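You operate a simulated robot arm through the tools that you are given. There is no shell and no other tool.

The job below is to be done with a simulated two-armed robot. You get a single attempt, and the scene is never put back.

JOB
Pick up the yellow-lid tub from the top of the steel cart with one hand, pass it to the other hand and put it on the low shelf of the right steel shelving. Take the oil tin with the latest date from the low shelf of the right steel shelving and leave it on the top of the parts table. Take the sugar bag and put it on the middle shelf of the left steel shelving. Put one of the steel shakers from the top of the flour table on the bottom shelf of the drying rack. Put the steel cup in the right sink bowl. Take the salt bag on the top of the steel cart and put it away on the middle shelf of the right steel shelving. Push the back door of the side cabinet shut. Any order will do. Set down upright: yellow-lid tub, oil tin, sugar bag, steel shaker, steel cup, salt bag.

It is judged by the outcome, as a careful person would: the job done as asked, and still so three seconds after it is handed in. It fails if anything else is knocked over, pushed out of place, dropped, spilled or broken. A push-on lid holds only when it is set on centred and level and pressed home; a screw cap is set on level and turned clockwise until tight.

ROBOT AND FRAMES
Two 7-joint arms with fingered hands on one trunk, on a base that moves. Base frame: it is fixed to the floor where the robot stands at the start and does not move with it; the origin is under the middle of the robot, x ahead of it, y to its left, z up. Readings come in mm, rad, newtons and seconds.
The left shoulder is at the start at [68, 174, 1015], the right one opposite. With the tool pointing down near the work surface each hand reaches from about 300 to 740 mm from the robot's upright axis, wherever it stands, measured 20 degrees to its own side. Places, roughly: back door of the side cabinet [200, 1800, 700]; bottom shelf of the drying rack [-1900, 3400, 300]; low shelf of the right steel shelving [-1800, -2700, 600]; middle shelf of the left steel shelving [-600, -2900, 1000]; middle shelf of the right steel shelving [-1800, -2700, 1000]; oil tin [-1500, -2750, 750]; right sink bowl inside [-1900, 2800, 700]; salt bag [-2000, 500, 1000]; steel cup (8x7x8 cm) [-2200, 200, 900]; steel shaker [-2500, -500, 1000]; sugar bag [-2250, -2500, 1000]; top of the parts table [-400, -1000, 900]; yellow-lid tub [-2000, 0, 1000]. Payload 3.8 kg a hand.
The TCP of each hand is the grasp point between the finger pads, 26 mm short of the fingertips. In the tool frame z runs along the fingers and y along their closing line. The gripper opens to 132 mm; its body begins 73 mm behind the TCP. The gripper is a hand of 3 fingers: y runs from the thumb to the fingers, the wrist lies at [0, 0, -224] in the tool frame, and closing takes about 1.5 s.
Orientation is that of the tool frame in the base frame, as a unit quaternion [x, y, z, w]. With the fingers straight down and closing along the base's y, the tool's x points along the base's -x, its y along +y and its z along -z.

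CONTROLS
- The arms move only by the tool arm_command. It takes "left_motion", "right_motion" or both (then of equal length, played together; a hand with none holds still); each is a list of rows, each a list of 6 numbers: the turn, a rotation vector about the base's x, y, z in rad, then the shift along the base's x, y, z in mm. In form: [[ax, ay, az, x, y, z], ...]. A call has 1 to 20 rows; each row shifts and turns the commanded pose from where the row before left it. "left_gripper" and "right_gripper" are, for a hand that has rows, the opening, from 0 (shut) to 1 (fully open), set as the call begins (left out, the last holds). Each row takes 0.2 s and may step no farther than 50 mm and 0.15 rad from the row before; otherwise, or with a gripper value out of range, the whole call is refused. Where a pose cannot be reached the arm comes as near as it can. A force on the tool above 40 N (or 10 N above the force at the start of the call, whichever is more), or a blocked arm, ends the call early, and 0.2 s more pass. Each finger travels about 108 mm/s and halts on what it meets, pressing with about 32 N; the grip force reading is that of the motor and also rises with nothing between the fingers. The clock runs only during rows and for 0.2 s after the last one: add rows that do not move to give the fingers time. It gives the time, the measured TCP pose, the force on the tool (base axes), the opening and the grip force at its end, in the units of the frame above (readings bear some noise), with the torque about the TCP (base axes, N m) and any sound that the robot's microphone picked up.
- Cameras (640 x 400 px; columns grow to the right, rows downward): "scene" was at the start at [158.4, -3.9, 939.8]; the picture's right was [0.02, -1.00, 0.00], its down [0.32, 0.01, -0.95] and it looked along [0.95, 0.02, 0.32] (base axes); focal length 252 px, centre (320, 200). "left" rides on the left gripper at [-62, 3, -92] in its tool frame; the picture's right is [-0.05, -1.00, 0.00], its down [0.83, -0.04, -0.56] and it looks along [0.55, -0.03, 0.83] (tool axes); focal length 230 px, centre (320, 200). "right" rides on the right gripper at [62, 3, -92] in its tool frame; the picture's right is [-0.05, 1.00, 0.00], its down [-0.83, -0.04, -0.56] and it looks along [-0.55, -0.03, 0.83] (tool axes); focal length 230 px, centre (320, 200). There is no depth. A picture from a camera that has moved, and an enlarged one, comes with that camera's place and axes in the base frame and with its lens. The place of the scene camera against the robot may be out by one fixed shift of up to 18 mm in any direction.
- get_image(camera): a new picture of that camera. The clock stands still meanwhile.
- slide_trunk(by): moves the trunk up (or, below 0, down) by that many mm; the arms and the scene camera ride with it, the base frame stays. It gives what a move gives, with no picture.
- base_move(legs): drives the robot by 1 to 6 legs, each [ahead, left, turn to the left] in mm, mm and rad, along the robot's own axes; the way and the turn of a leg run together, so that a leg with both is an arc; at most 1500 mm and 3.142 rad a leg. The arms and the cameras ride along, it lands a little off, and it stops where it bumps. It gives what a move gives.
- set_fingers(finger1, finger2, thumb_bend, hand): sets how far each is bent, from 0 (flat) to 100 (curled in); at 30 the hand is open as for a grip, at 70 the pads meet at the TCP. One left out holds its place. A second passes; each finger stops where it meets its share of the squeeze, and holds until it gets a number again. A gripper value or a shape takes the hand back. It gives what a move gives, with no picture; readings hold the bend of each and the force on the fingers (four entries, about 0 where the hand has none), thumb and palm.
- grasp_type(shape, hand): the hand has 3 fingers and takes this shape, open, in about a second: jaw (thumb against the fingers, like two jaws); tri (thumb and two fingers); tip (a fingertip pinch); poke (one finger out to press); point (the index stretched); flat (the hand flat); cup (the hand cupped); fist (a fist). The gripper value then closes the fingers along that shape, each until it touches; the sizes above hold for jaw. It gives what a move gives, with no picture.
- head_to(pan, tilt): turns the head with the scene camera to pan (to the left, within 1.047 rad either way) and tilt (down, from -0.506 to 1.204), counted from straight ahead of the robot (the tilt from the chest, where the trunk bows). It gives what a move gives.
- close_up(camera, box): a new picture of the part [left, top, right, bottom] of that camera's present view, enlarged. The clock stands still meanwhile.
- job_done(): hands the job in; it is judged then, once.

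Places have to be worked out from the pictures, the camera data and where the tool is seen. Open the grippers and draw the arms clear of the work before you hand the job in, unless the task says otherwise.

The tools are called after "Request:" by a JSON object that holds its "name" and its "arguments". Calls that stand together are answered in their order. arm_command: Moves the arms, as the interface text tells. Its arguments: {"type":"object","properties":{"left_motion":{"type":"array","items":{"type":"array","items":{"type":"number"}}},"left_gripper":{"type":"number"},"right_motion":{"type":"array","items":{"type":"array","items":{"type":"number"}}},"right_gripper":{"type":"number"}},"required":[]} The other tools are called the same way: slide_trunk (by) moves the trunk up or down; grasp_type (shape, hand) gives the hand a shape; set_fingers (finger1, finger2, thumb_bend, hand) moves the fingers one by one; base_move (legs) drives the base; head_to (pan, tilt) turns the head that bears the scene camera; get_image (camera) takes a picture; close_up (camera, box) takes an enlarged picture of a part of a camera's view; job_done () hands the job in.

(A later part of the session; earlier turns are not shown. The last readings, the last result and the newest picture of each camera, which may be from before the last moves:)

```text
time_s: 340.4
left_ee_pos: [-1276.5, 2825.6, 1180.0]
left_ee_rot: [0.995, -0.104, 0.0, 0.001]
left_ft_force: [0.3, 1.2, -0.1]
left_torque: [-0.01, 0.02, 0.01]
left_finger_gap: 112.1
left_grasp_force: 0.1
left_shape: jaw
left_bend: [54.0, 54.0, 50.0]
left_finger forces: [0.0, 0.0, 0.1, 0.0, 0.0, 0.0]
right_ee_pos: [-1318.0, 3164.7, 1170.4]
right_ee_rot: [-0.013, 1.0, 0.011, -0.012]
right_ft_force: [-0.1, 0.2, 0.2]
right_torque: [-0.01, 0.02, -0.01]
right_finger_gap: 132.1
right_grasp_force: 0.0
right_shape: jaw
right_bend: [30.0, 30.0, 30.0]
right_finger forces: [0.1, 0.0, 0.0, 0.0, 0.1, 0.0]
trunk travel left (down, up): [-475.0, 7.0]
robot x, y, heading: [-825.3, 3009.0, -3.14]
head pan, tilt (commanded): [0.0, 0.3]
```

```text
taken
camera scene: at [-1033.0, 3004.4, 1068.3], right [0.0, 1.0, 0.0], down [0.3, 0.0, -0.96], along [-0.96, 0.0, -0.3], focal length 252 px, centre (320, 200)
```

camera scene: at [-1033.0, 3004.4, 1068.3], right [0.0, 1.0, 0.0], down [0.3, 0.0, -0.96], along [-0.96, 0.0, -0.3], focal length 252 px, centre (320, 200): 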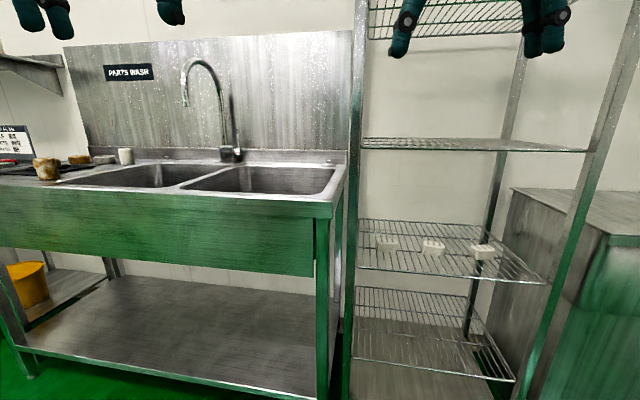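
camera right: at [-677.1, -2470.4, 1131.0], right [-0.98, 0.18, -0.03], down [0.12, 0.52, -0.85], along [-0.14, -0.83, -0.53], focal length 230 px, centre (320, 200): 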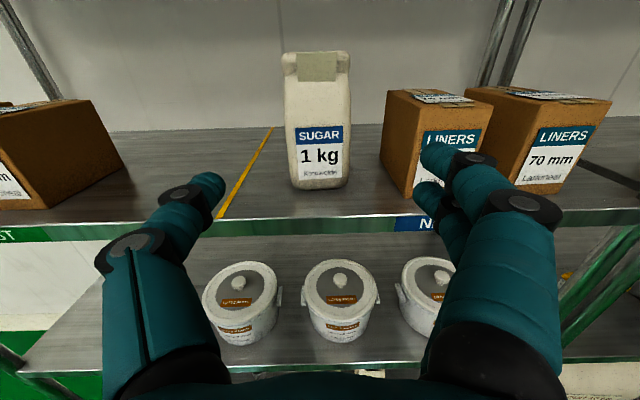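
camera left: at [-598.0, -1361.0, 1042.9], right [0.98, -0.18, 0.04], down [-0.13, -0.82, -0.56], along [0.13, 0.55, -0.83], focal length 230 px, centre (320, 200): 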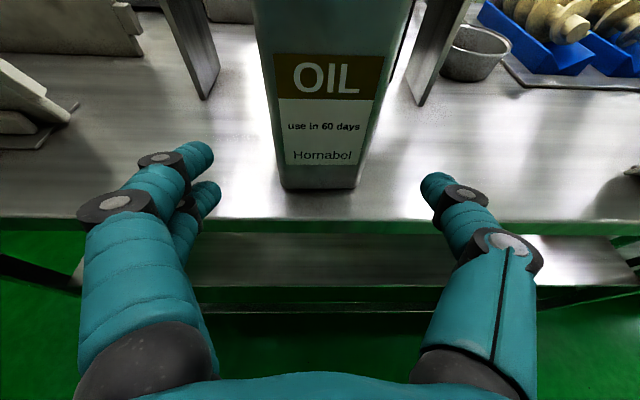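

Now I understand the target: the sink's right bowl centre ≈(-1950, 2815), and the rack's bottom shelf at z≈265 with ~360 mm clearance below the next shelf, so the shaker needs a slanted forward grasp. Heading back south for the shaker and cup.

Request:
{"name": "close_up", "arguments": {"camera": "scene", "box": [330, 210, 600, 400]}}

Request:
{"name": "close_up", "arguments": {"camera": "scene", "box": [60, 120, 380, 230]}}

Request:
{"name": "base_move", "arguments": {"legs": [[0, 0, 1.57], [1450, 0, 0]]}}

```text
2.11 times, centred on (465, 305) of scene
camera zoom: at [-1033.0, 3004.4, 1068.3], right [0.0, 1.0, 0.0], down [0.3, 0.0, -0.96], along [-0.96, 0.0, -0.3], focal length 530 px, centre (15, -21)
```

zoom: 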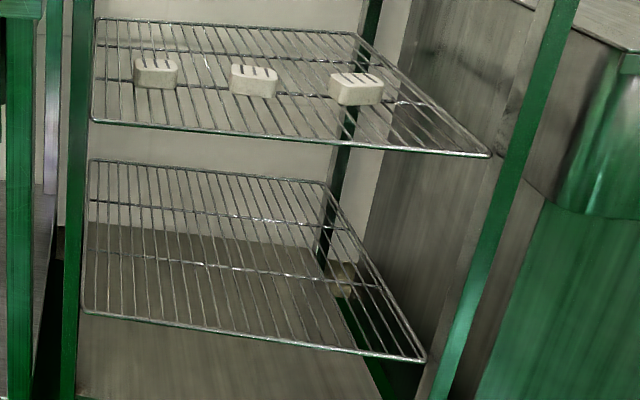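

```text
2.00 times, centred on (220, 175) of scene
camera zoom: at [-1033.0, 3004.4, 1068.3], right [0.0, 1.0, 0.0], down [0.3, 0.0, -0.96], along [-0.96, 0.0, -0.3], focal length 504 px, centre (520, 250)
```

zoom: 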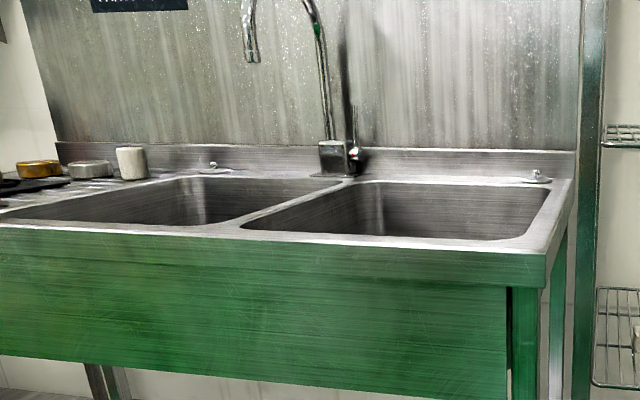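

```text
time_s: 351.4
left_ee_pos: [-669.1, 1122.0, 1181.5]
left_ee_rot: [0.784, 0.62, 0.001, 0.002]
left_ft_force: [0.2, -0.6, -0.5]
left_torque: [0.03, 0.02, -0.03]
left_finger_gap: 111.9
left_grasp_force: 0.1
left_shape: jaw
left_bend: [54.0, 54.0, 50.0]
left_finger forces: [0.1, 0.2, 0.0, 0.0, 0.0, 0.0]
right_ee_pos: [-1007.8, 1090.3, 1170.0]
right_ee_rot: [0.708, -0.706, 0.002, 0.015]
right_ft_force: [0.1, -0.1, -0.1]
right_torque: [0.0, 0.02, 0.01]
right_finger_gap: 131.9
right_grasp_force: 0.1
right_shape: jaw
right_bend: [30.0, 30.0, 30.0]
right_finger forces: [0.1, 0.0, 0.1, 0.1, 0.0, 0.0]
trunk travel left (down, up): [-475.0, 7.0]
robot x, y, heading: [-841.5, 1577.3, -1.594]
head pan, tilt (commanded): [0.0, 0.3]
```

The rack's bottom shelf is an empty wire shelf at z≈265. Continuing south, then turning west toward the flour table between the cart and the parts table.

Request:
{"name": "base_move", "arguments": {"legs": [[1480, 0, 0], [0, 0, -1.46], [380, 400, 0]]}}

Request:
{"name": "get_image", "arguments": {"camera": "scene"}}

```text
time_s: 365.9
left_ee_pos: [-1656.8, -520.9, 1181.5]
left_ee_rot: [0.998, -0.066, 0.0, 0.002]
left_ft_force: [0.2, 1.2, -0.2]
left_torque: [0.0, 0.03, -0.02]
left_finger_gap: 111.9
left_grasp_force: 0.1
left_shape: jaw
left_bend: [54.0, 54.0, 50.0]
left_finger forces: [0.1, 0.0, 0.0, 0.0, 0.0, 0.1]
right_ee_pos: [-1723.8, -186.5, 1170.1]
right_ee_rot: [-0.051, 0.999, 0.01, -0.012]
right_ft_force: [0.1, -0.6, 0.2]
right_torque: [-0.02, 0.03, -0.01]
right_finger_gap: 131.9
right_grasp_force: 0.1
right_shape: jaw
right_bend: [30.0, 30.0, 30.0]
right_finger forces: [0.0, 0.0, 0.0, 0.0, 0.0, 0.0]
trunk travel left (down, up): [-475.0, 7.0]
robot x, y, heading: [-1218.2, -303.5, -3.065]
head pan, tilt (commanded): [0.0, 0.3]
```

```text
taken
camera scene: at [-1427.7, -323.8, 1068.4], right [-0.08, 1.0, 0.0], down [0.29, 0.02, -0.96], along [-0.95, -0.07, -0.3], focal length 252 px, centre (320, 200)
```

scene: 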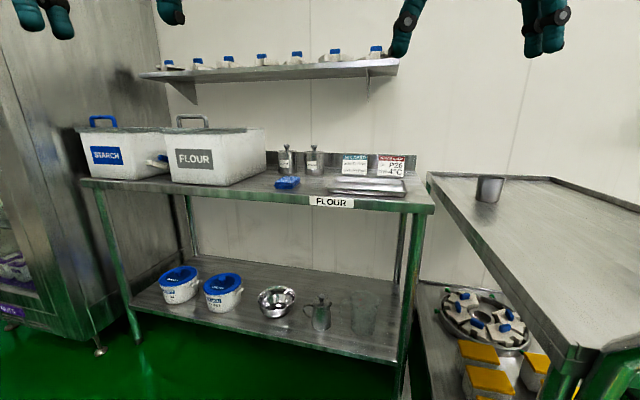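

I can triangulate the shaker from here. Zooming in.

Request:
{"name": "close_up", "arguments": {"camera": "scene", "box": [250, 130, 430, 220]}}

```text
3.56 times, centred on (340, 175) of scene
camera zoom: at [-1427.7, -323.8, 1068.4], right [-0.08, 1.0, 0.0], down [0.29, 0.02, -0.96], along [-0.95, -0.07, -0.3], focal length 895 px, centre (249, 289)
```

zoom: 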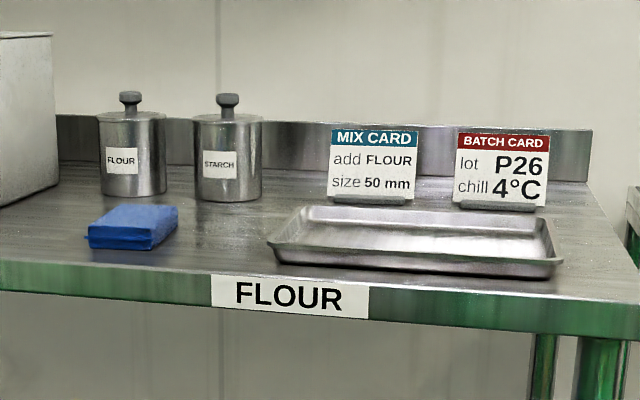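

Shaker STARCH is at about (-2519, -434), table z≈862. In this open spot I'll slant the left hand to 40° below horizontal, straighten its yaw, and set the opening to ~96 mm.

Request:
{"name": "arm_command", "arguments": {"left_motion": [[-0.0111, 0.1451, 0, -24, 7, -10], [-0.0111, 0.1451, 0, -24, 7, -10], [-0.0111, 0.1451, 0, -24, 7, -15], [-0.0111, 0.1451, 0, -24, 7, -15], [-0.0111, 0.1451, 0, -24, 7, -15], [-0.0111, 0.1451, 0, -24, 7, -15], [0, 0, 0.105, -24, 8, -20], [0, 0, 0.105, -24, 8, -20], [0, 0, 0, 0, 0, 0]], "left_gripper": 0.73}}

Request:
{"name": "get_image", "arguments": {"camera": "left"}}

```text
time_s: 367.9
left_ee_pos: [-1847.9, -462.8, 1061.2]
left_ee_rot: [0.906, 0.036, -0.409, 0.105]
left_ft_force: [0.3, -0.3, -0.3]
left_torque: [0.01, -0.01, 0.02]
left_finger_gap: 96.7
left_grasp_force: 0.0
left_shape: jaw
left_bend: [65.0, 65.0, 62.0]
left_finger forces: [0.0, 0.0, 0.1, 0.0, 0.0, 0.0]
right_ee_pos: [-1723.1, -186.9, 1171.4]
right_ee_rot: [-0.051, 0.999, 0.01, -0.012]
right_ft_force: [0.7, -0.3, 0.5]
right_torque: [-0.02, -0.01, -0.02]
right_finger_gap: 131.6
right_grasp_force: 0.1
right_shape: jaw
right_bend: [30.0, 30.0, 30.0]
right_finger forces: [0.0, 0.0, 0.0, 0.0, 0.0, 0.1]
trunk travel left (down, up): [-475.0, 7.0]
robot x, y, heading: [-1221.5, -304.6, -3.065]
head pan, tilt (commanded): [0.0, 0.3]
```

```text
taken
camera left: at [-1820.1, -444.6, 1167.3], right [-0.19, 0.97, -0.12], down [0.95, 0.15, -0.27], along [-0.25, -0.17, -0.95], focal length 230 px, centre (320, 200)
```

left: 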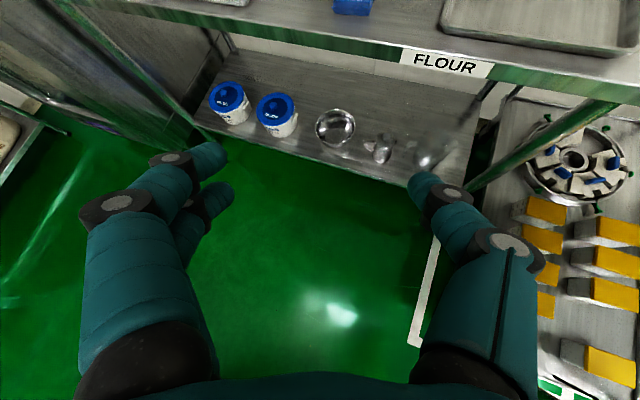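

The hand came out rolled ~9° and pointing a bit far left. I'll correct the orientation and shift it toward my centreline, then drive up to the flour table.

Request:
{"name": "arm_command", "arguments": {"left_motion": [[0.08, 0.0165, -0.025, -2, 28, 0], [0.08, 0.0165, -0.025, -2, 28, 0], [0, 0, 0, -2, 27, 0], [0, 0, 0, 0, 0, 0]]}}

Request:
{"name": "base_move", "arguments": {"legs": [[430, 0, 0]]}}

Request:
{"name": "get_image", "arguments": {"camera": "left"}}

Request:
{"name": "get_image", "arguments": {"camera": "scene"}}

```text
time_s: 368.9
left_ee_pos: [-1852.1, -379.6, 1063.3]
left_ee_rot: [0.905, 0.048, -0.423, 0.022]
left_ft_force: [-0.4, 0.7, 0.7]
left_torque: [0.02, 0.04, -0.02]
left_finger_gap: 96.6
left_grasp_force: 0.1
left_shape: jaw
left_bend: [65.0, 65.0, 62.0]
left_finger forces: [0.0, 0.1, 0.1, 0.0, 0.1, 0.0]
right_ee_pos: [-1723.7, -187.2, 1169.9]
right_ee_rot: [-0.051, 0.999, 0.011, -0.012]
right_ft_force: [0.5, 0.1, -0.3]
right_torque: [0.01, 0.0, -0.03]
right_finger_gap: 132.1
right_grasp_force: 0.0
right_shape: jaw
right_bend: [30.0, 30.0, 30.0]
right_finger forces: [0.0, 0.0, 0.0, 0.0, 0.0, 0.0]
trunk travel left (down, up): [-475.0, 7.0]
robot x, y, heading: [-1220.1, -301.7, -3.059]
head pan, tilt (commanded): [0.0, 0.3]
```

```text
time_s: 371.5
left_ee_pos: [-2282.3, -420.9, 1063.2]
left_ee_rot: [0.904, 0.047, -0.423, 0.021]
left_ft_force: [-0.3, -0.1, -0.4]
left_torque: [-0.01, -0.01, -0.01]
left_finger_gap: 96.7
left_grasp_force: 0.0
left_shape: jaw
left_bend: [65.0, 65.0, 62.0]
left_finger forces: [0.0, 0.0, 0.0, 0.1, 0.0, 0.1]
right_ee_pos: [-2153.6, -227.3, 1170.1]
right_ee_rot: [-0.051, 0.999, 0.01, -0.013]
right_ft_force: [-0.7, 0.2, 0.4]
right_torque: [0.02, -0.01, -0.01]
right_finger_gap: 132.0
right_grasp_force: 0.1
right_shape: jaw
right_bend: [30.0, 30.0, 30.0]
right_finger forces: [0.0, 0.1, 0.0, 0.0, 0.1, 0.0]
trunk travel left (down, up): [-475.0, 7.0]
robot x, y, heading: [-1648.5, -344.7, -3.06]
head pan, tilt (commanded): [0.0, 0.3]
```

```text
taken
camera left: at [-2251.0, -420.9, 1169.1], right [-0.14, 0.99, 0.04], down [0.95, 0.14, -0.28], along [-0.29, 0.0, -0.96], focal length 230 px, centre (320, 200)
```

left: 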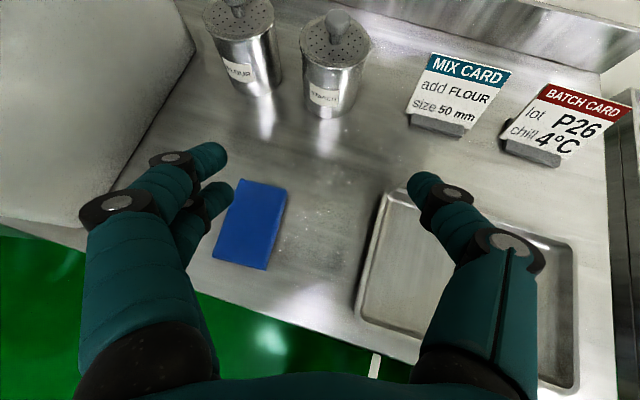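

```text
taken
camera scene: at [-1857.2, -364.8, 1068.5], right [-0.08, 1.0, 0.0], down [0.29, 0.02, -0.96], along [-0.95, -0.07, -0.3], focal length 252 px, centre (320, 200)
```

scene: 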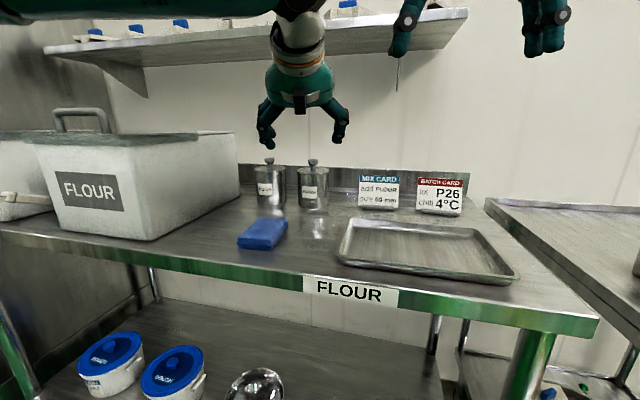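

Both shakers have perforated lids with knobs; the hand is now level in roll, elbow high and clear. STARCH's axis is at ≈(-2512, -430). Driving 100 mm closer and lining up on the slanted approach line.

Request:
{"name": "base_move", "arguments": {"legs": [[100, 0, 0]]}}

Request:
{"name": "get_image", "arguments": {"camera": "left"}}

```text
time_s: 372.7
left_ee_pos: [-2382.3, -429.9, 1063.0]
left_ee_rot: [0.904, 0.048, -0.424, 0.022]
left_ft_force: [-0.4, 0.1, 0.0]
left_torque: [-0.02, -0.01, 0.0]
left_finger_gap: 96.5
left_grasp_force: 0.1
left_shape: jaw
left_bend: [65.0, 65.0, 62.0]
left_finger forces: [0.1, 0.0, 0.1, 0.0, 0.0, 0.1]
right_ee_pos: [-2251.9, -234.8, 1170.4]
right_ee_rot: [-0.053, 0.998, 0.01, -0.014]
right_ft_force: [0.0, -1.2, 0.5]
right_torque: [0.01, 0.01, 0.04]
right_finger_gap: 131.9
right_grasp_force: 0.0
right_shape: jaw
right_bend: [30.0, 30.0, 30.0]
right_finger forces: [0.0, 0.0, 0.1, 0.0, 0.0, 0.1]
trunk travel left (down, up): [-475.0, 7.0]
robot x, y, heading: [-1748.9, -349.0, -3.062]
head pan, tilt (commanded): [0.0, 0.3]
```

```text
taken
camera left: at [-2350.4, -429.1, 1169.0], right [-0.14, 0.99, 0.04], down [0.95, 0.14, -0.28], along [-0.28, 0.0, -0.96], focal length 230 px, centre (320, 200)
```

left: 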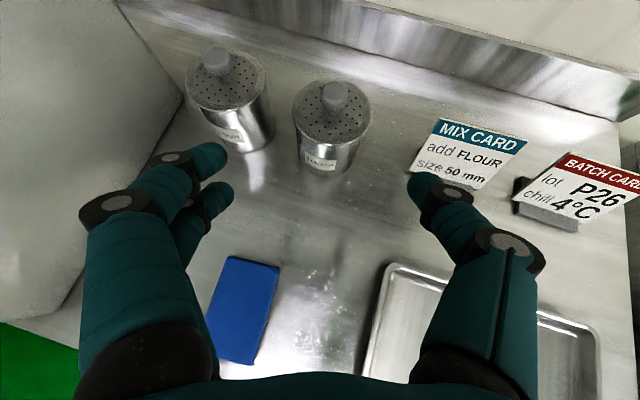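

Axis confirmed at ≈(-2510, -428). Moving onto the approach line and advancing 95 mm along the finger direction, then checking.

Request:
{"name": "arm_command", "arguments": {"left_motion": [[0, 0, 0, 0, 14, -18], [0, 0, 0, 0, 0, -18], [0, 0, 0, -24.4, -2.5, -20.4], [0, 0, 0, -24.4, -2.5, -20.4], [0, 0, 0, -24.4, -2.5, -20.4], [0, 0, 0, 0, 0, 0]]}}

Request:
{"name": "get_image", "arguments": {"camera": "left"}}

Request:
{"name": "get_image", "arguments": {"camera": "scene"}}

```text
time_s: 374.1
left_ee_pos: [-2454.8, -423.7, 966.0]
left_ee_rot: [0.905, 0.048, -0.422, 0.022]
left_ft_force: [0.2, 0.0, 0.0]
left_torque: [0.0, -0.01, 0.0]
left_finger_gap: 96.7
left_grasp_force: 0.2
left_shape: jaw
left_bend: [65.0, 65.0, 62.0]
left_finger forces: [0.0, 0.1, 0.1, 0.0, 0.0, 0.0]
right_ee_pos: [-2252.4, -235.4, 1169.9]
right_ee_rot: [-0.052, 0.998, 0.01, -0.014]
right_ft_force: [-0.6, -1.1, 0.4]
right_torque: [0.01, 0.0, -0.02]
right_finger_gap: 132.1
right_grasp_force: 0.1
right_shape: jaw
right_bend: [30.0, 30.0, 30.0]
right_finger forces: [0.0, 0.1, 0.1, 0.0, 0.0, 0.0]
trunk travel left (down, up): [-475.0, 7.0]
robot x, y, heading: [-1746.4, -349.5, -3.064]
head pan, tilt (commanded): [0.0, 0.3]
```

```text
taken
camera left: at [-2422.7, -423.6, 1070.8], right [-0.14, 0.99, 0.04], down [0.95, 0.14, -0.28], along [-0.28, 0.0, -0.96], focal length 230 px, centre (320, 200)
```

left: 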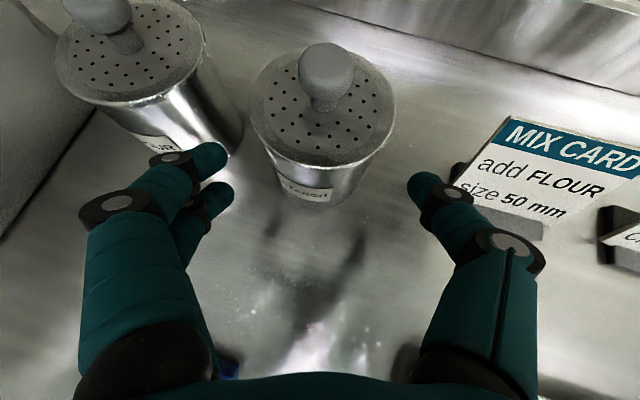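

```text
taken
camera scene: at [-1956.4, -372.8, 1068.5], right [-0.08, 1.0, 0.0], down [0.29, 0.02, -0.96], along [-0.95, -0.07, -0.3], focal length 252 px, centre (320, 200)
```

scene: 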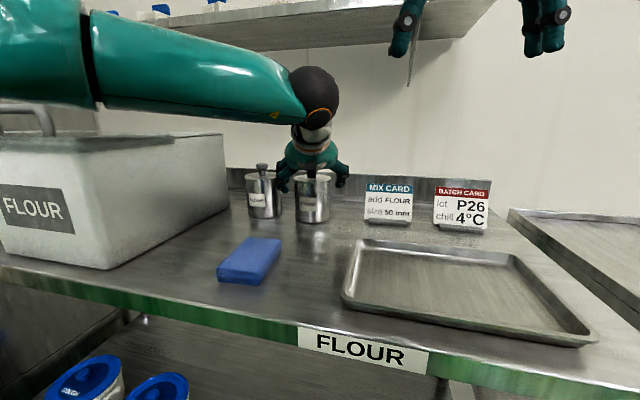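

Lid centred between the fingers (offset ~1 mm). Advancing the last 64 mm along the finger direction.

Request:
{"name": "arm_command", "arguments": {"left_motion": [[0, 0, 0, -16.3, -2, -13.6], [0, 0, 0, -16.3, -2, -13.6], [0, 0, 0, -16.3, -2, -13.6], [0, 0, 0, 0, 0, 0]]}}

Request:
{"name": "get_image", "arguments": {"camera": "left"}}

Request:
{"name": "get_image", "arguments": {"camera": "scene"}}

```text
time_s: 375.1
left_ee_pos: [-2502.9, -427.5, 924.9]
left_ee_rot: [0.904, 0.048, -0.423, 0.022]
left_ft_force: [0.4, 0.4, -0.2]
left_torque: [-0.04, 0.02, -0.01]
left_finger_gap: 96.7
left_grasp_force: 0.0
left_shape: jaw
left_bend: [65.0, 65.0, 62.0]
left_finger forces: [0.0, 0.1, 0.0, 0.0, 0.0, 0.0]
right_ee_pos: [-2251.7, -236.8, 1170.4]
right_ee_rot: [-0.052, 0.999, 0.01, -0.013]
right_ft_force: [-0.3, 0.1, -0.1]
right_torque: [0.0, 0.03, 0.01]
right_finger_gap: 131.9
right_grasp_force: 0.1
right_shape: jaw
right_bend: [30.0, 30.0, 30.0]
right_finger forces: [0.0, 0.1, 0.1, 0.0, 0.1, 0.1]
trunk travel left (down, up): [-475.0, 7.0]
robot x, y, heading: [-1748.0, -350.5, -3.062]
head pan, tilt (commanded): [0.0, 0.3]
```

```text
taken
camera left: at [-2472.3, -427.5, 1030.8], right [-0.14, 0.99, 0.04], down [0.95, 0.14, -0.28], along [-0.29, 0.0, -0.96], focal length 230 px, centre (320, 200)
```

left: 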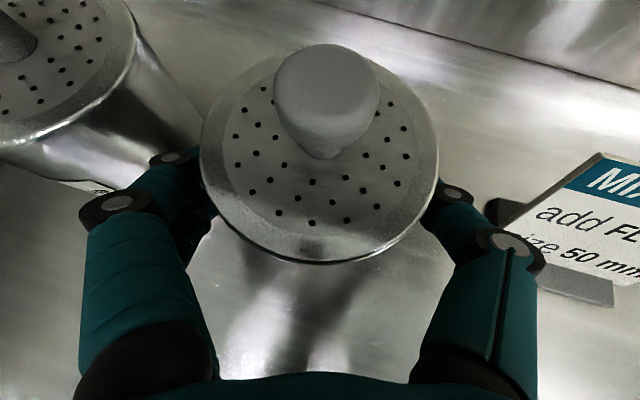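

```text
taken
camera scene: at [-1956.5, -373.0, 1068.4], right [-0.08, 1.0, 0.0], down [0.29, 0.02, -0.96], along [-0.95, -0.07, -0.3], focal length 252 px, centre (320, 200)
```

scene: 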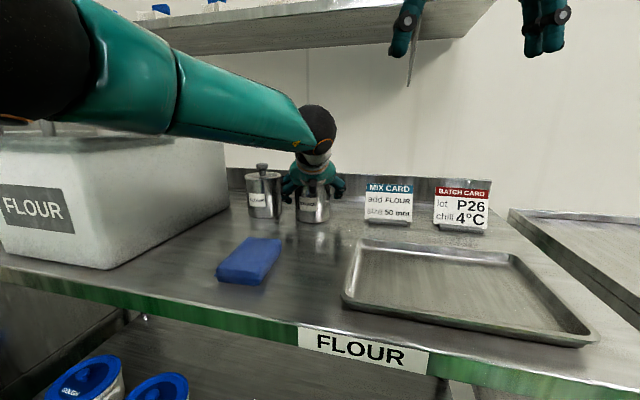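

No contact forces; the shaker is between the fingers. Closing the left hand.

Request:
{"name": "arm_command", "arguments": {"left_motion": [[0, 0, 0, 0, 0, 0], [0, 0, 0, 0, 0, 0], [0, 0, 0, 0, 0, 0], [0, 0, 0, 0, 0, 0], [0, 0, 0, 0, 0, 0], [0, 0, 0, 0, 0, 0]], "left_gripper": 0.3}}

Request:
{"name": "get_image", "arguments": {"camera": "left"}}

```text
time_s: 376.5
left_ee_pos: [-2503.3, -427.9, 924.8]
left_ee_rot: [0.905, 0.048, -0.423, 0.022]
left_ft_force: [-1.6, -0.6, 0.3]
left_torque: [-0.04, -0.01, 0.04]
left_finger_gap: 71.6
left_grasp_force: 32.5
left_shape: jaw
left_bend: [72.0, 72.0, 70.0]
left_finger forces: [14.7, 14.6, 0.0, 0.1, 28.8, 0.0]
right_ee_pos: [-2252.3, -236.3, 1170.9]
right_ee_rot: [-0.052, 0.998, 0.009, -0.014]
right_ft_force: [-0.3, 0.5, 0.3]
right_torque: [0.06, 0.02, 0.0]
right_finger_gap: 131.7
right_grasp_force: 0.0
right_shape: jaw
right_bend: [30.0, 30.0, 30.0]
right_finger forces: [0.1, 0.0, 0.1, 0.1, 0.0, 0.0]
trunk travel left (down, up): [-475.0, 7.0]
robot x, y, heading: [-1749.2, -350.5, -3.06]
head pan, tilt (commanded): [0.0, 0.3]
```

```text
taken
camera left: at [-2472.5, -427.6, 1030.6], right [-0.14, 0.99, 0.04], down [0.95, 0.14, -0.28], along [-0.28, 0.0, -0.96], focal length 230 px, centre (320, 200)
```

left: 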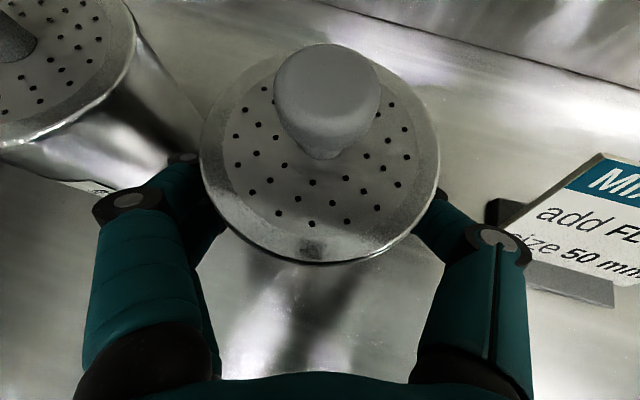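

Held at 72 mm. Lifting the shaker straight up 130 mm.

Request:
{"name": "arm_command", "arguments": {"left_motion": [[0, 0, 0, 0, 0, 8], [0, 0, 0, 0, 0, 15], [0, 0, 0, 0, 0, 25], [0, 0, 0, 0, 0, 30], [0, 0, 0, 0, 0, 30], [0, 0, 0, 0, 0, 22], [0, 0, 0, 0, 0, 0]]}}

Request:
{"name": "get_image", "arguments": {"camera": "scene"}}

Request:
{"name": "get_image", "arguments": {"camera": "left"}}

```text
time_s: 378.1
left_ee_pos: [-2505.6, -427.9, 1052.8]
left_ee_rot: [0.905, 0.047, -0.422, 0.021]
left_ft_force: [0.7, 0.3, -6.3]
left_torque: [0.04, -0.08, 0.0]
left_finger_gap: 71.7
left_grasp_force: 32.4
left_shape: jaw
left_bend: [72.0, 72.0, 70.0]
left_finger forces: [14.6, 14.5, 0.1, 0.0, 29.3, 0.0]
right_ee_pos: [-2253.4, -235.7, 1170.2]
right_ee_rot: [-0.052, 0.999, 0.01, -0.012]
right_ft_force: [-0.5, -0.3, -0.5]
right_torque: [-0.03, -0.02, 0.02]
right_finger_gap: 132.1
right_grasp_force: 0.0
right_shape: jaw
right_bend: [30.0, 30.0, 30.0]
right_finger forces: [0.1, 0.0, 0.0, 0.0, 0.1, 0.1]
trunk travel left (down, up): [-475.0, 7.0]
robot x, y, heading: [-1747.3, -352.9, -3.064]
head pan, tilt (commanded): [0.0, 0.3]
```

```text
taken
camera scene: at [-1957.3, -372.8, 1068.1], right [-0.08, 1.0, 0.0], down [0.3, 0.02, -0.96], along [-0.95, -0.07, -0.3], focal length 252 px, centre (320, 200)
```

scene: 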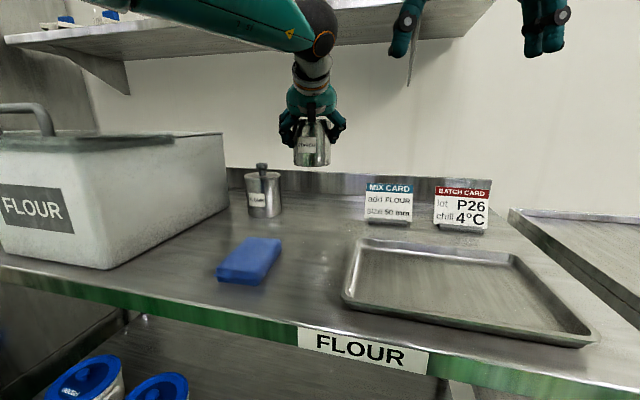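

```text
taken
camera left: at [-2473.1, -428.1, 1158.8], right [-0.14, 0.99, 0.04], down [0.95, 0.14, -0.28], along [-0.28, 0.0, -0.96], focal length 230 px, centre (320, 200)
```

left: 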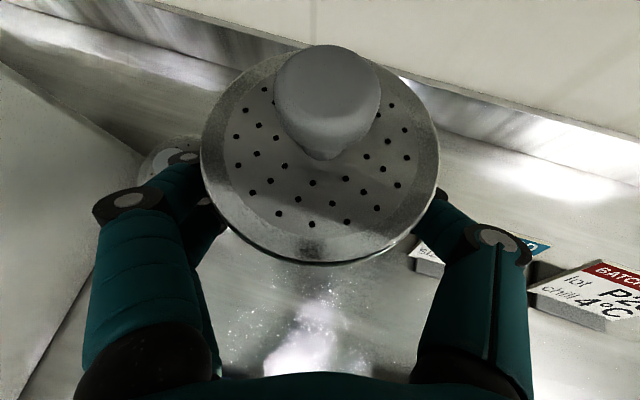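

The shaker is up and level. I'll raise and retract it a bit, then turn right to bring the cup in front of the right hand.

Request:
{"name": "arm_command", "arguments": {"left_motion": [[0, 0, 0, 10, 1, 30], [0, 0, 0, 25, 2, 30], [0, 0, 0, 25, 3, 0], [0, 0, 0, 25, 3, 0], [0, 0, 0, 25, 2, 0], [0, 0, 0, 0, 0, 0]]}}

Request:
{"name": "base_move", "arguments": {"legs": [[0, 0, -0.62]]}}

Request:
{"name": "get_image", "arguments": {"camera": "scene"}}

Request:
{"name": "get_image", "arguments": {"camera": "right"}}

```text
time_s: 379.5
left_ee_pos: [-2394.4, -417.8, 1113.6]
left_ee_rot: [0.905, 0.047, -0.423, 0.021]
left_ft_force: [-0.2, 0.2, -6.2]
left_torque: [0.02, -0.07, -0.02]
left_finger_gap: 71.7
left_grasp_force: 32.0
left_shape: jaw
left_bend: [72.0, 72.0, 70.0]
left_finger forces: [14.6, 14.7, 0.0, 0.0, 29.3, 0.0]
right_ee_pos: [-2253.4, -236.7, 1170.0]
right_ee_rot: [-0.052, 0.999, 0.009, -0.013]
right_ft_force: [0.2, 0.4, 0.9]
right_torque: [0.03, -0.02, -0.01]
right_finger_gap: 131.8
right_grasp_force: 0.1
right_shape: jaw
right_bend: [30.0, 30.0, 30.0]
right_finger forces: [0.1, 0.1, 0.0, 0.0, 0.1, 0.0]
trunk travel left (down, up): [-475.0, 7.0]
robot x, y, heading: [-1747.7, -348.6, -3.057]
head pan, tilt (commanded): [0.0, 0.3]
```

```text
time_s: 381.5
left_ee_pos: [-2316.0, -36.4, 1113.3]
left_ee_rot: [0.877, -0.227, -0.409, -0.107]
left_ft_force: [0.4, -0.9, -6.4]
left_torque: [-0.06, -0.11, -0.02]
left_finger_gap: 71.8
left_grasp_force: 31.9
left_shape: jaw
left_bend: [72.0, 72.0, 70.0]
left_finger forces: [14.6, 14.6, 0.0, 0.1, 29.3, 0.0]
right_ee_pos: [-2096.7, 32.2, 1168.9]
right_ee_rot: [0.251, 0.968, 0.013, -0.009]
right_ft_force: [-0.3, -0.3, -0.1]
right_torque: [0.0, 0.0, 0.01]
right_finger_gap: 132.1
right_grasp_force: 0.1
right_shape: jaw
right_bend: [30.0, 30.0, 30.0]
right_finger forces: [0.0, 0.1, 0.0, 0.0, 0.0, 0.1]
trunk travel left (down, up): [-475.0, 7.0]
robot x, y, heading: [-1749.6, -350.9, 2.609]
head pan, tilt (commanded): [0.0, 0.3]
```

```text
taken
camera scene: at [-1929.8, -254.5, 1068.2], right [0.51, 0.86, 0.0], down [0.26, -0.15, -0.96], along [-0.82, 0.48, -0.3], focal length 252 px, centre (320, 200)
```

scene: 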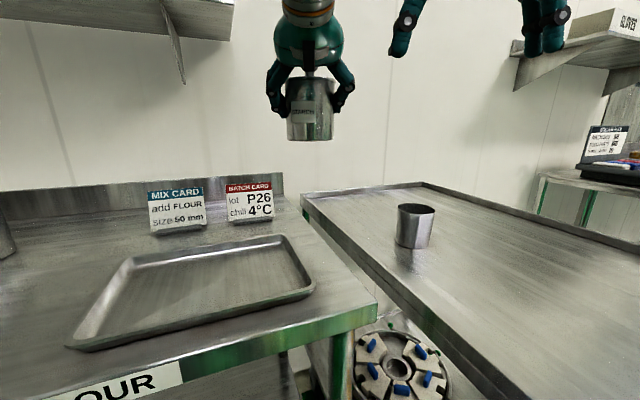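

```text
taken
camera right: at [-2146.5, 62.1, 1262.8], right [0.53, 0.85, 0.02], down [0.71, -0.46, 0.53], along [0.46, -0.27, -0.85], focal length 230 px, centre (320, 200)
```

right: 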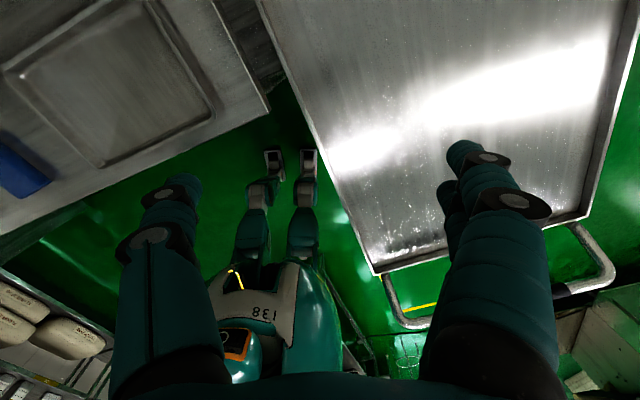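

The cup is at ≈(-2238, 141). I'll shift the left hand (shaker) further left for room, and bring the right hand over the cup at a safe height to refine.

Request:
{"name": "arm_command", "arguments": {"left_motion": [[0, 0, 0, -10, -17, 0], [0, 0, 0, -10, -17, 0], [0, 0, 0, -10, -17, 0], [0, 0, 0, -11, -18, 0], [0, 0, 0, 0, 0, 0], [0, 0, 0, 0, 0, 0]], "right_motion": [[0, 0, 0, 0, 0, 0], [0, 0, 0, -28, 22, -10], [0, 0, 0, -28, 22, -10], [0, 0, 0, -28, 22, -15], [0, 0, 0, -28, 22, -15], [0, 0, 0, -29, 20, -15]]}}

Request:
{"name": "get_image", "arguments": {"camera": "right"}}

Request:
{"name": "get_image", "arguments": {"camera": "scene"}}

```text
time_s: 382.9
left_ee_pos: [-2357.9, -107.1, 1113.8]
left_ee_rot: [0.877, -0.225, -0.41, -0.106]
left_ft_force: [0.2, -0.6, -5.5]
left_torque: [0.01, -0.06, 0.0]
left_finger_gap: 71.3
left_grasp_force: 32.2
left_shape: jaw
left_bend: [72.0, 72.0, 70.0]
left_finger forces: [14.7, 14.9, 0.1, 0.0, 29.3, 0.0]
right_ee_pos: [-2215.1, 123.1, 1107.2]
right_ee_rot: [0.251, 0.968, 0.013, -0.01]
right_ft_force: [1.0, -0.4, 0.2]
right_torque: [0.01, 0.0, -0.01]
right_finger_gap: 131.9
right_grasp_force: 0.1
right_shape: jaw
right_bend: [30.0, 30.0, 30.0]
right_finger forces: [0.0, 0.1, 0.1, 0.0, 0.0, 0.0]
right hand out of reach, approached as far as the arm can: row 6
trunk travel left (down, up): [-475.0, 7.0]
robot x, y, heading: [-1747.3, -352.8, 2.609]
head pan, tilt (commanded): [0.0, 0.3]
```

```text
taken
camera right: at [-2265.0, 153.4, 1199.7], right [0.53, 0.85, 0.02], down [0.71, -0.46, 0.53], along [0.46, -0.27, -0.85], focal length 230 px, centre (320, 200)
```

right: 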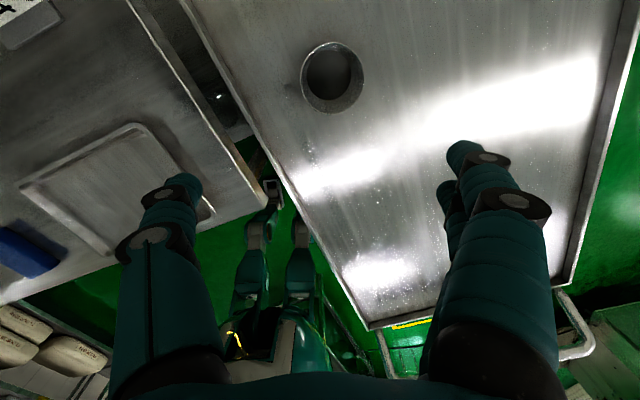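

```text
taken
camera scene: at [-1930.2, -255.6, 1068.3], right [0.51, 0.86, 0.0], down [0.26, -0.15, -0.96], along [-0.82, 0.48, -0.3], focal length 252 px, centre (320, 200)
```

scene: 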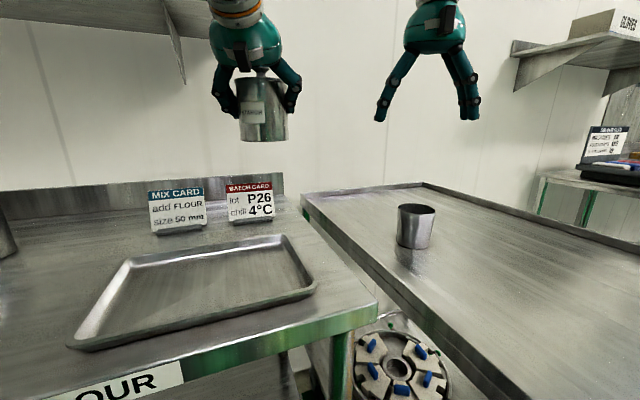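

The cup's rim is centred at ≈(-2239, 158). Lowering the right hand above it and centring.

Request:
{"name": "arm_command", "arguments": {"right_motion": [[0, 0, 0, 0, 0, -30], [0, 0, 0, -6, 8, -30], [0, 0, 0, -6, 9, -25], [0, 0, 0, -6, 9, -15], [0, 0, 0, -6, 9, 0], [0, 0, 0, 0, 0, 0]]}}

Request:
{"name": "get_image", "arguments": {"camera": "right"}}

```text
time_s: 384.3
left_ee_pos: [-2357.4, -105.8, 1112.2]
left_ee_rot: [0.877, -0.227, -0.41, -0.107]
left_ft_force: [0.5, -0.2, -6.7]
left_torque: [-0.05, -0.06, -0.01]
left_finger_gap: 72.0
left_grasp_force: 32.2
left_shape: jaw
left_bend: [72.0, 72.0, 70.0]
left_finger forces: [14.7, 14.6, 0.1, 0.0, 29.4, 0.1]
right_ee_pos: [-2221.5, 138.3, 1006.8]
right_ee_rot: [0.251, 0.968, 0.013, -0.009]
right_ft_force: [0.8, -0.5, -0.4]
right_torque: [-0.02, 0.01, -0.04]
right_finger_gap: 132.0
right_grasp_force: 0.1
right_shape: jaw
right_bend: [30.0, 30.0, 30.0]
right_finger forces: [0.0, 0.0, 0.1, 0.0, 0.0, 0.1]
right hand out of reach, approached as far as the arm can: row 3, 4, 5
trunk travel left (down, up): [-475.0, 7.0]
robot x, y, heading: [-1747.6, -351.3, 2.612]
head pan, tilt (commanded): [0.0, 0.3]
```

```text
taken
camera right: at [-2272.5, 168.6, 1099.2], right [0.53, 0.85, 0.02], down [0.71, -0.46, 0.53], along [0.46, -0.27, -0.85], focal length 230 px, centre (320, 200)
```

right: 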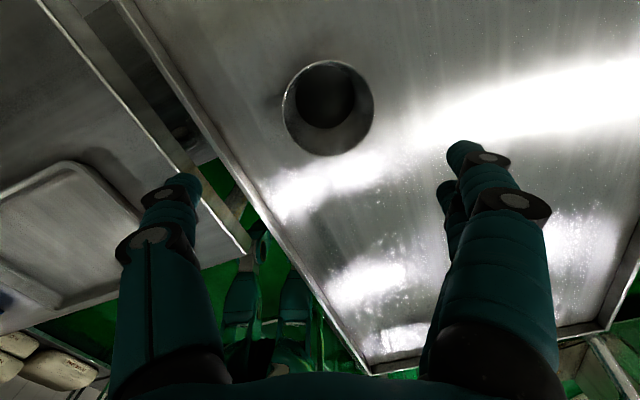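

The right arm is at its reach limit here, so I'll nudge the base 38 mm ahead and 9 mm right to centre on the cup (≈(-2240, 159)).

Request:
{"name": "base_move", "arguments": {"legs": [[38, -9, 0]]}}

Request:
{"name": "get_image", "arguments": {"camera": "right"}}

```text
time_s: 385.2
left_ee_pos: [-2385.9, -78.5, 1114.7]
left_ee_rot: [0.877, -0.227, -0.41, -0.106]
left_ft_force: [-0.3, 0.8, -5.1]
left_torque: [-0.03, -0.08, 0.01]
left_finger_gap: 72.0
left_grasp_force: 32.4
left_shape: jaw
left_bend: [72.0, 72.0, 70.0]
left_finger forces: [14.7, 14.8, 0.1, 0.0, 29.8, 0.0]
right_ee_pos: [-2251.2, 164.3, 1007.6]
right_ee_rot: [0.251, 0.968, 0.013, -0.009]
right_ft_force: [-0.1, 0.8, 0.3]
right_torque: [-0.03, -0.01, -0.01]
right_finger_gap: 131.9
right_grasp_force: 0.0
right_shape: jaw
right_bend: [30.0, 30.0, 30.0]
right_finger forces: [0.1, 0.0, 0.0, 0.0, 0.0, 0.1]
trunk travel left (down, up): [-475.0, 7.0]
robot x, y, heading: [-1776.8, -327.1, 2.607]
head pan, tilt (commanded): [0.0, 0.3]
```

```text
taken
camera right: at [-2300.7, 195.4, 1099.1], right [0.53, 0.85, 0.02], down [0.71, -0.46, 0.53], along [0.46, -0.27, -0.85], focal length 230 px, centre (320, 200)
```

right: 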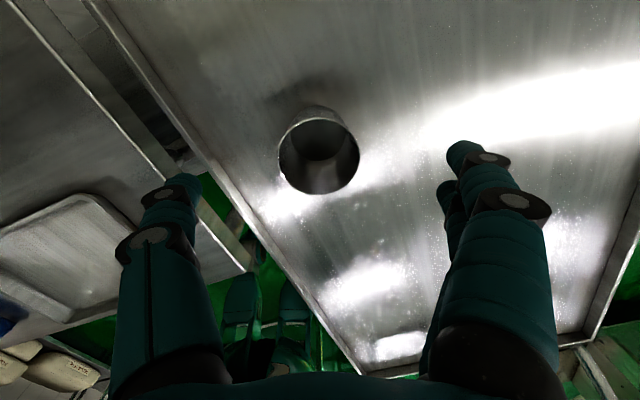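

Cup centre ≈(-2241, 160); the hand is 10 mm past. Correcting and descending to TCP z≈887.

Request:
{"name": "arm_command", "arguments": {"right_motion": [[0, 0, 0, 10, -4, -24], [0, 0, 0, 0, 0, -24], [0, 0, 0, 0, 0, -24], [0, 0, 0, 0, 0, -24], [0, 0, 0, 0, 0, -24], [0, 0, 0, 0, 0, 0]]}}

Request:
{"name": "get_image", "arguments": {"camera": "right"}}

Request:
{"name": "get_image", "arguments": {"camera": "scene"}}

```text
time_s: 386.6
left_ee_pos: [-2386.0, -81.3, 1113.1]
left_ee_rot: [0.877, -0.227, -0.409, -0.107]
left_ft_force: [0.2, 0.1, -6.6]
left_torque: [-0.01, -0.09, -0.02]
left_finger_gap: 71.5
left_grasp_force: 31.8
left_shape: jaw
left_bend: [72.0, 72.0, 70.0]
left_finger forces: [14.7, 15.0, 0.1, 0.0, 29.7, 0.0]
right_ee_pos: [-2244.9, 162.1, 887.6]
right_ee_rot: [0.251, 0.968, 0.014, -0.01]
right_ft_force: [0.9, 0.9, 0.9]
right_torque: [0.0, 0.03, -0.03]
right_finger_gap: 131.9
right_grasp_force: 0.0
right_shape: jaw
right_bend: [30.0, 30.0, 30.0]
right_finger forces: [0.0, 0.0, 0.0, 0.0, 0.0, 0.0]
right hand out of reach, approached as far as the arm can: row 1, 5
trunk travel left (down, up): [-475.0, 7.0]
robot x, y, heading: [-1775.8, -326.0, 2.609]
head pan, tilt (commanded): [0.0, 0.3]
```

```text
taken
camera right: at [-2295.8, 191.3, 979.7], right [0.53, 0.85, 0.02], down [0.71, -0.46, 0.53], along [0.46, -0.27, -0.85], focal length 230 px, centre (320, 200)
```

right: 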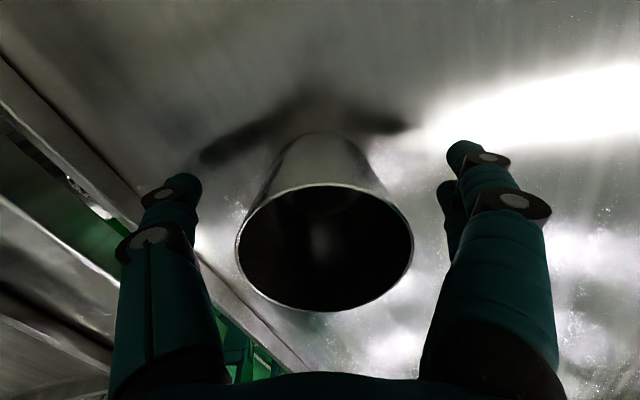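

```text
taken
camera scene: at [-1958.2, -229.8, 1068.3], right [0.51, 0.86, 0.0], down [0.26, -0.15, -0.96], along [-0.82, 0.49, -0.3], focal length 252 px, centre (320, 200)
```

scene: 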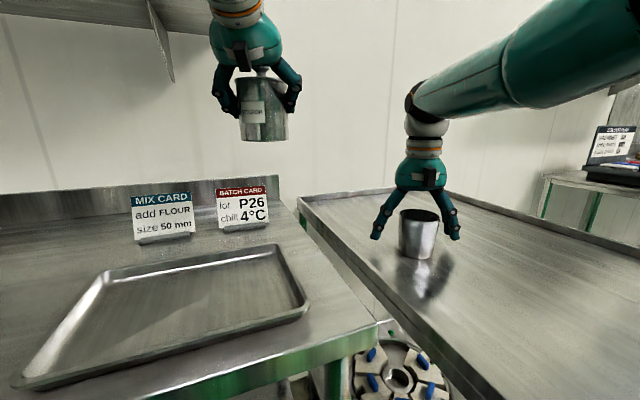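

The cup sits between the fingers. Closing the right hand.

Request:
{"name": "arm_command", "arguments": {"right_motion": [[0, 0, 0, 0, 0, 0], [0, 0, 0, 0, 0, 0], [0, 0, 0, 0, 0, 0], [0, 0, 0, 0, 0, 0], [0, 0, 0, 0, 0, 0], [0, 0, 0, 0, 0, 0], [0, 0, 0, 0, 0, 0]], "right_gripper": 0.2}}

Request:
{"name": "get_image", "arguments": {"camera": "right"}}

```text
time_s: 388.2
left_ee_pos: [-2385.8, -79.1, 1113.9]
left_ee_rot: [0.877, -0.227, -0.41, -0.107]
left_ft_force: [-0.6, -0.1, -5.9]
left_torque: [-0.03, -0.08, -0.01]
left_finger_gap: 71.6
left_grasp_force: 31.8
left_shape: jaw
left_bend: [72.0, 72.0, 70.0]
left_finger forces: [14.7, 14.9, 0.0, 0.0, 29.7, 0.0]
right_ee_pos: [-2245.9, 162.4, 888.0]
right_ee_rot: [0.251, 0.968, 0.013, -0.009]
right_ft_force: [0.3, 0.6, 0.7]
right_torque: [0.0, 0.0, 0.03]
right_finger_gap: 51.8
right_grasp_force: 31.6
right_shape: jaw
right_bend: [74.0, 73.0, 70.0]
right_finger forces: [14.3, 14.7, 0.1, 0.1, 28.9, 0.0]
trunk travel left (down, up): [-475.0, 7.0]
robot x, y, heading: [-1778.4, -327.7, 2.604]
head pan, tilt (commanded): [0.0, 0.3]
```

```text
taken
camera right: at [-2296.0, 191.3, 979.6], right [0.53, 0.85, 0.02], down [0.71, -0.46, 0.53], along [0.46, -0.27, -0.85], focal length 230 px, centre (320, 200)
```

right: 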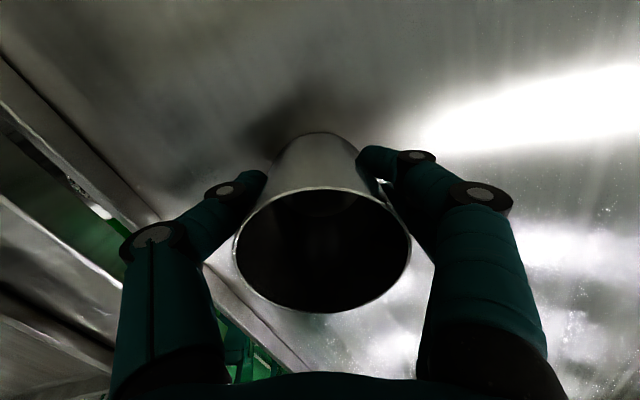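

Gripped at 52 mm near its narrower lower part. Lifting the cup.

Request:
{"name": "arm_command", "arguments": {"right_motion": [[0, 0, 0, 0, 0, 8], [0, 0, 0, 0, 0, 16], [0, 0, 0, 0, 0, 25], [0, 0, 0, 0, 0, 30], [0, 0, 0, 0, 0, 30], [0, 0, 0, 0, 0, 25], [0, 0, 0, 0, 0, 0]]}}

Request:
{"name": "get_image", "arguments": {"camera": "scene"}}

Request:
{"name": "get_image", "arguments": {"camera": "right"}}

```text
time_s: 389.8
left_ee_pos: [-2385.6, -80.4, 1111.3]
left_ee_rot: [0.877, -0.228, -0.409, -0.107]
left_ft_force: [-0.7, 0.1, -5.9]
left_torque: [-0.02, -0.05, 0.0]
left_finger_gap: 71.6
left_grasp_force: 31.9
left_shape: jaw
left_bend: [72.0, 72.0, 70.0]
left_finger forces: [14.8, 15.0, 0.1, 0.0, 29.7, 0.1]
right_ee_pos: [-2248.5, 162.5, 1021.4]
right_ee_rot: [0.251, 0.968, 0.012, -0.008]
right_ft_force: [0.2, -0.5, -0.5]
right_torque: [-0.01, 0.04, 0.0]
right_finger_gap: 51.8
right_grasp_force: 31.8
right_shape: jaw
right_bend: [74.0, 73.0, 70.0]
right_finger forces: [14.2, 14.8, 0.0, 0.0, 28.9, 0.0]
right hand out of reach, approached as far as the arm can: row 3
trunk travel left (down, up): [-475.0, 7.0]
robot x, y, heading: [-1778.1, -328.2, 2.61]
head pan, tilt (commanded): [0.0, 0.3]
```

```text
taken
camera scene: at [-1958.4, -229.5, 1068.1], right [0.51, 0.86, 0.0], down [0.26, -0.15, -0.96], along [-0.82, 0.49, -0.3], focal length 252 px, centre (320, 200)
```

scene: 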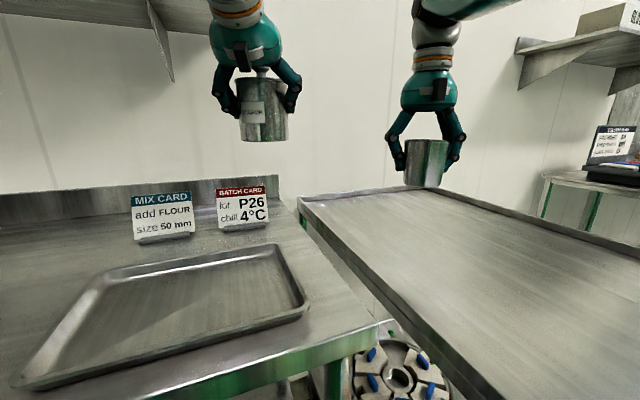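

```text
taken
camera right: at [-2299.0, 191.5, 1113.4], right [0.53, 0.85, 0.02], down [0.71, -0.46, 0.54], along [0.46, -0.27, -0.84], focal length 230 px, centre (320, 200)
```

right: 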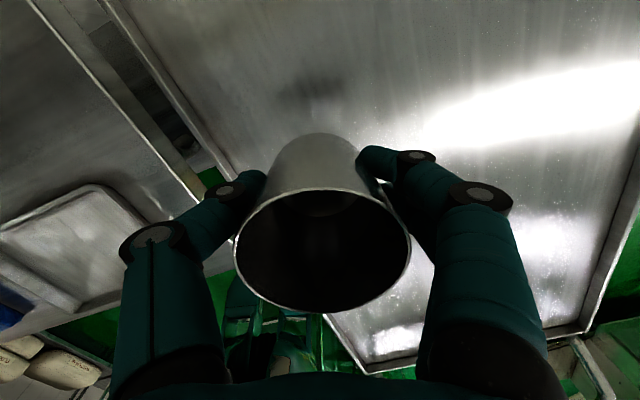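

Cup lifted and upright. Raising and retracting it so both items clear the cart handle, then backing out east.

Request:
{"name": "arm_command", "arguments": {"right_motion": [[0, 0, 0, 16, -10, 12], [0, 0, 0, 17, -10, 14], [0, 0, 0, 17, -10, 14], [0, 0, 0, 17, -10, 14], [0, 0, 0, 17, -10, 14], [0, 0, 0, 0, 0, 0]]}}

Request:
{"name": "base_move", "arguments": {"legs": [[-542, -317, 0]]}}

Request:
{"name": "get_image", "arguments": {"camera": "scene"}}

```text
time_s: 391.2
left_ee_pos: [-2386.5, -80.0, 1113.4]
left_ee_rot: [0.877, -0.227, -0.409, -0.107]
left_ft_force: [0.2, 0.2, -5.6]
left_torque: [-0.04, -0.08, 0.01]
left_finger_gap: 71.4
left_grasp_force: 31.8
left_shape: jaw
left_bend: [72.0, 72.0, 70.0]
left_finger forces: [14.7, 15.0, 0.1, 0.0, 29.7, 0.0]
right_ee_pos: [-2240.4, 149.1, 1103.1]
right_ee_rot: [0.251, 0.968, 0.013, -0.007]
right_ft_force: [0.7, 0.1, -1.4]
right_torque: [-0.01, 0.02, -0.01]
right_finger_gap: 52.3
right_grasp_force: 32.6
right_shape: jaw
right_bend: [74.0, 73.0, 70.0]
right_finger forces: [14.4, 14.8, 0.1, 0.0, 28.9, 0.0]
right hand out of reach, approached as far as the arm can: row 1, 2, 3, 4, 5
trunk travel left (down, up): [-475.0, 7.0]
robot x, y, heading: [-1774.7, -328.5, 2.608]
head pan, tilt (commanded): [0.0, 0.3]
```

```text
time_s: 394.7
left_ee_pos: [-1783.2, -81.8, 1113.1]
left_ee_rot: [0.878, -0.227, -0.408, -0.106]
left_ft_force: [-0.1, 1.0, -5.4]
left_torque: [0.0, -0.11, 0.0]
left_finger_gap: 71.8
left_grasp_force: 32.1
left_shape: jaw
left_bend: [72.0, 72.0, 70.0]
left_finger forces: [14.7, 15.0, 0.0, 0.1, 29.8, 0.0]
right_ee_pos: [-1637.8, 146.1, 1102.7]
right_ee_rot: [0.25, 0.968, 0.012, -0.008]
right_ft_force: [-0.4, -0.3, -1.4]
right_torque: [-0.03, 0.0, 0.03]
right_finger_gap: 52.1
right_grasp_force: 32.3
right_shape: jaw
right_bend: [74.0, 73.0, 70.0]
right_finger forces: [14.5, 15.0, 0.0, 0.0, 29.1, 0.0]
trunk travel left (down, up): [-475.0, 7.0]
robot x, y, heading: [-1178.0, -329.4, 2.61]
head pan, tilt (commanded): [0.0, 0.3]
```

```text
taken
camera scene: at [-1356.0, -230.3, 1068.0], right [0.51, 0.86, 0.0], down [0.26, -0.15, -0.95], along [-0.82, 0.49, -0.3], focal length 252 px, centre (320, 200)
```

scene: 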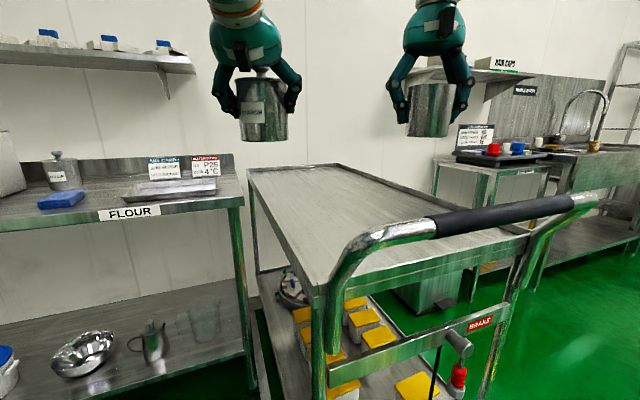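

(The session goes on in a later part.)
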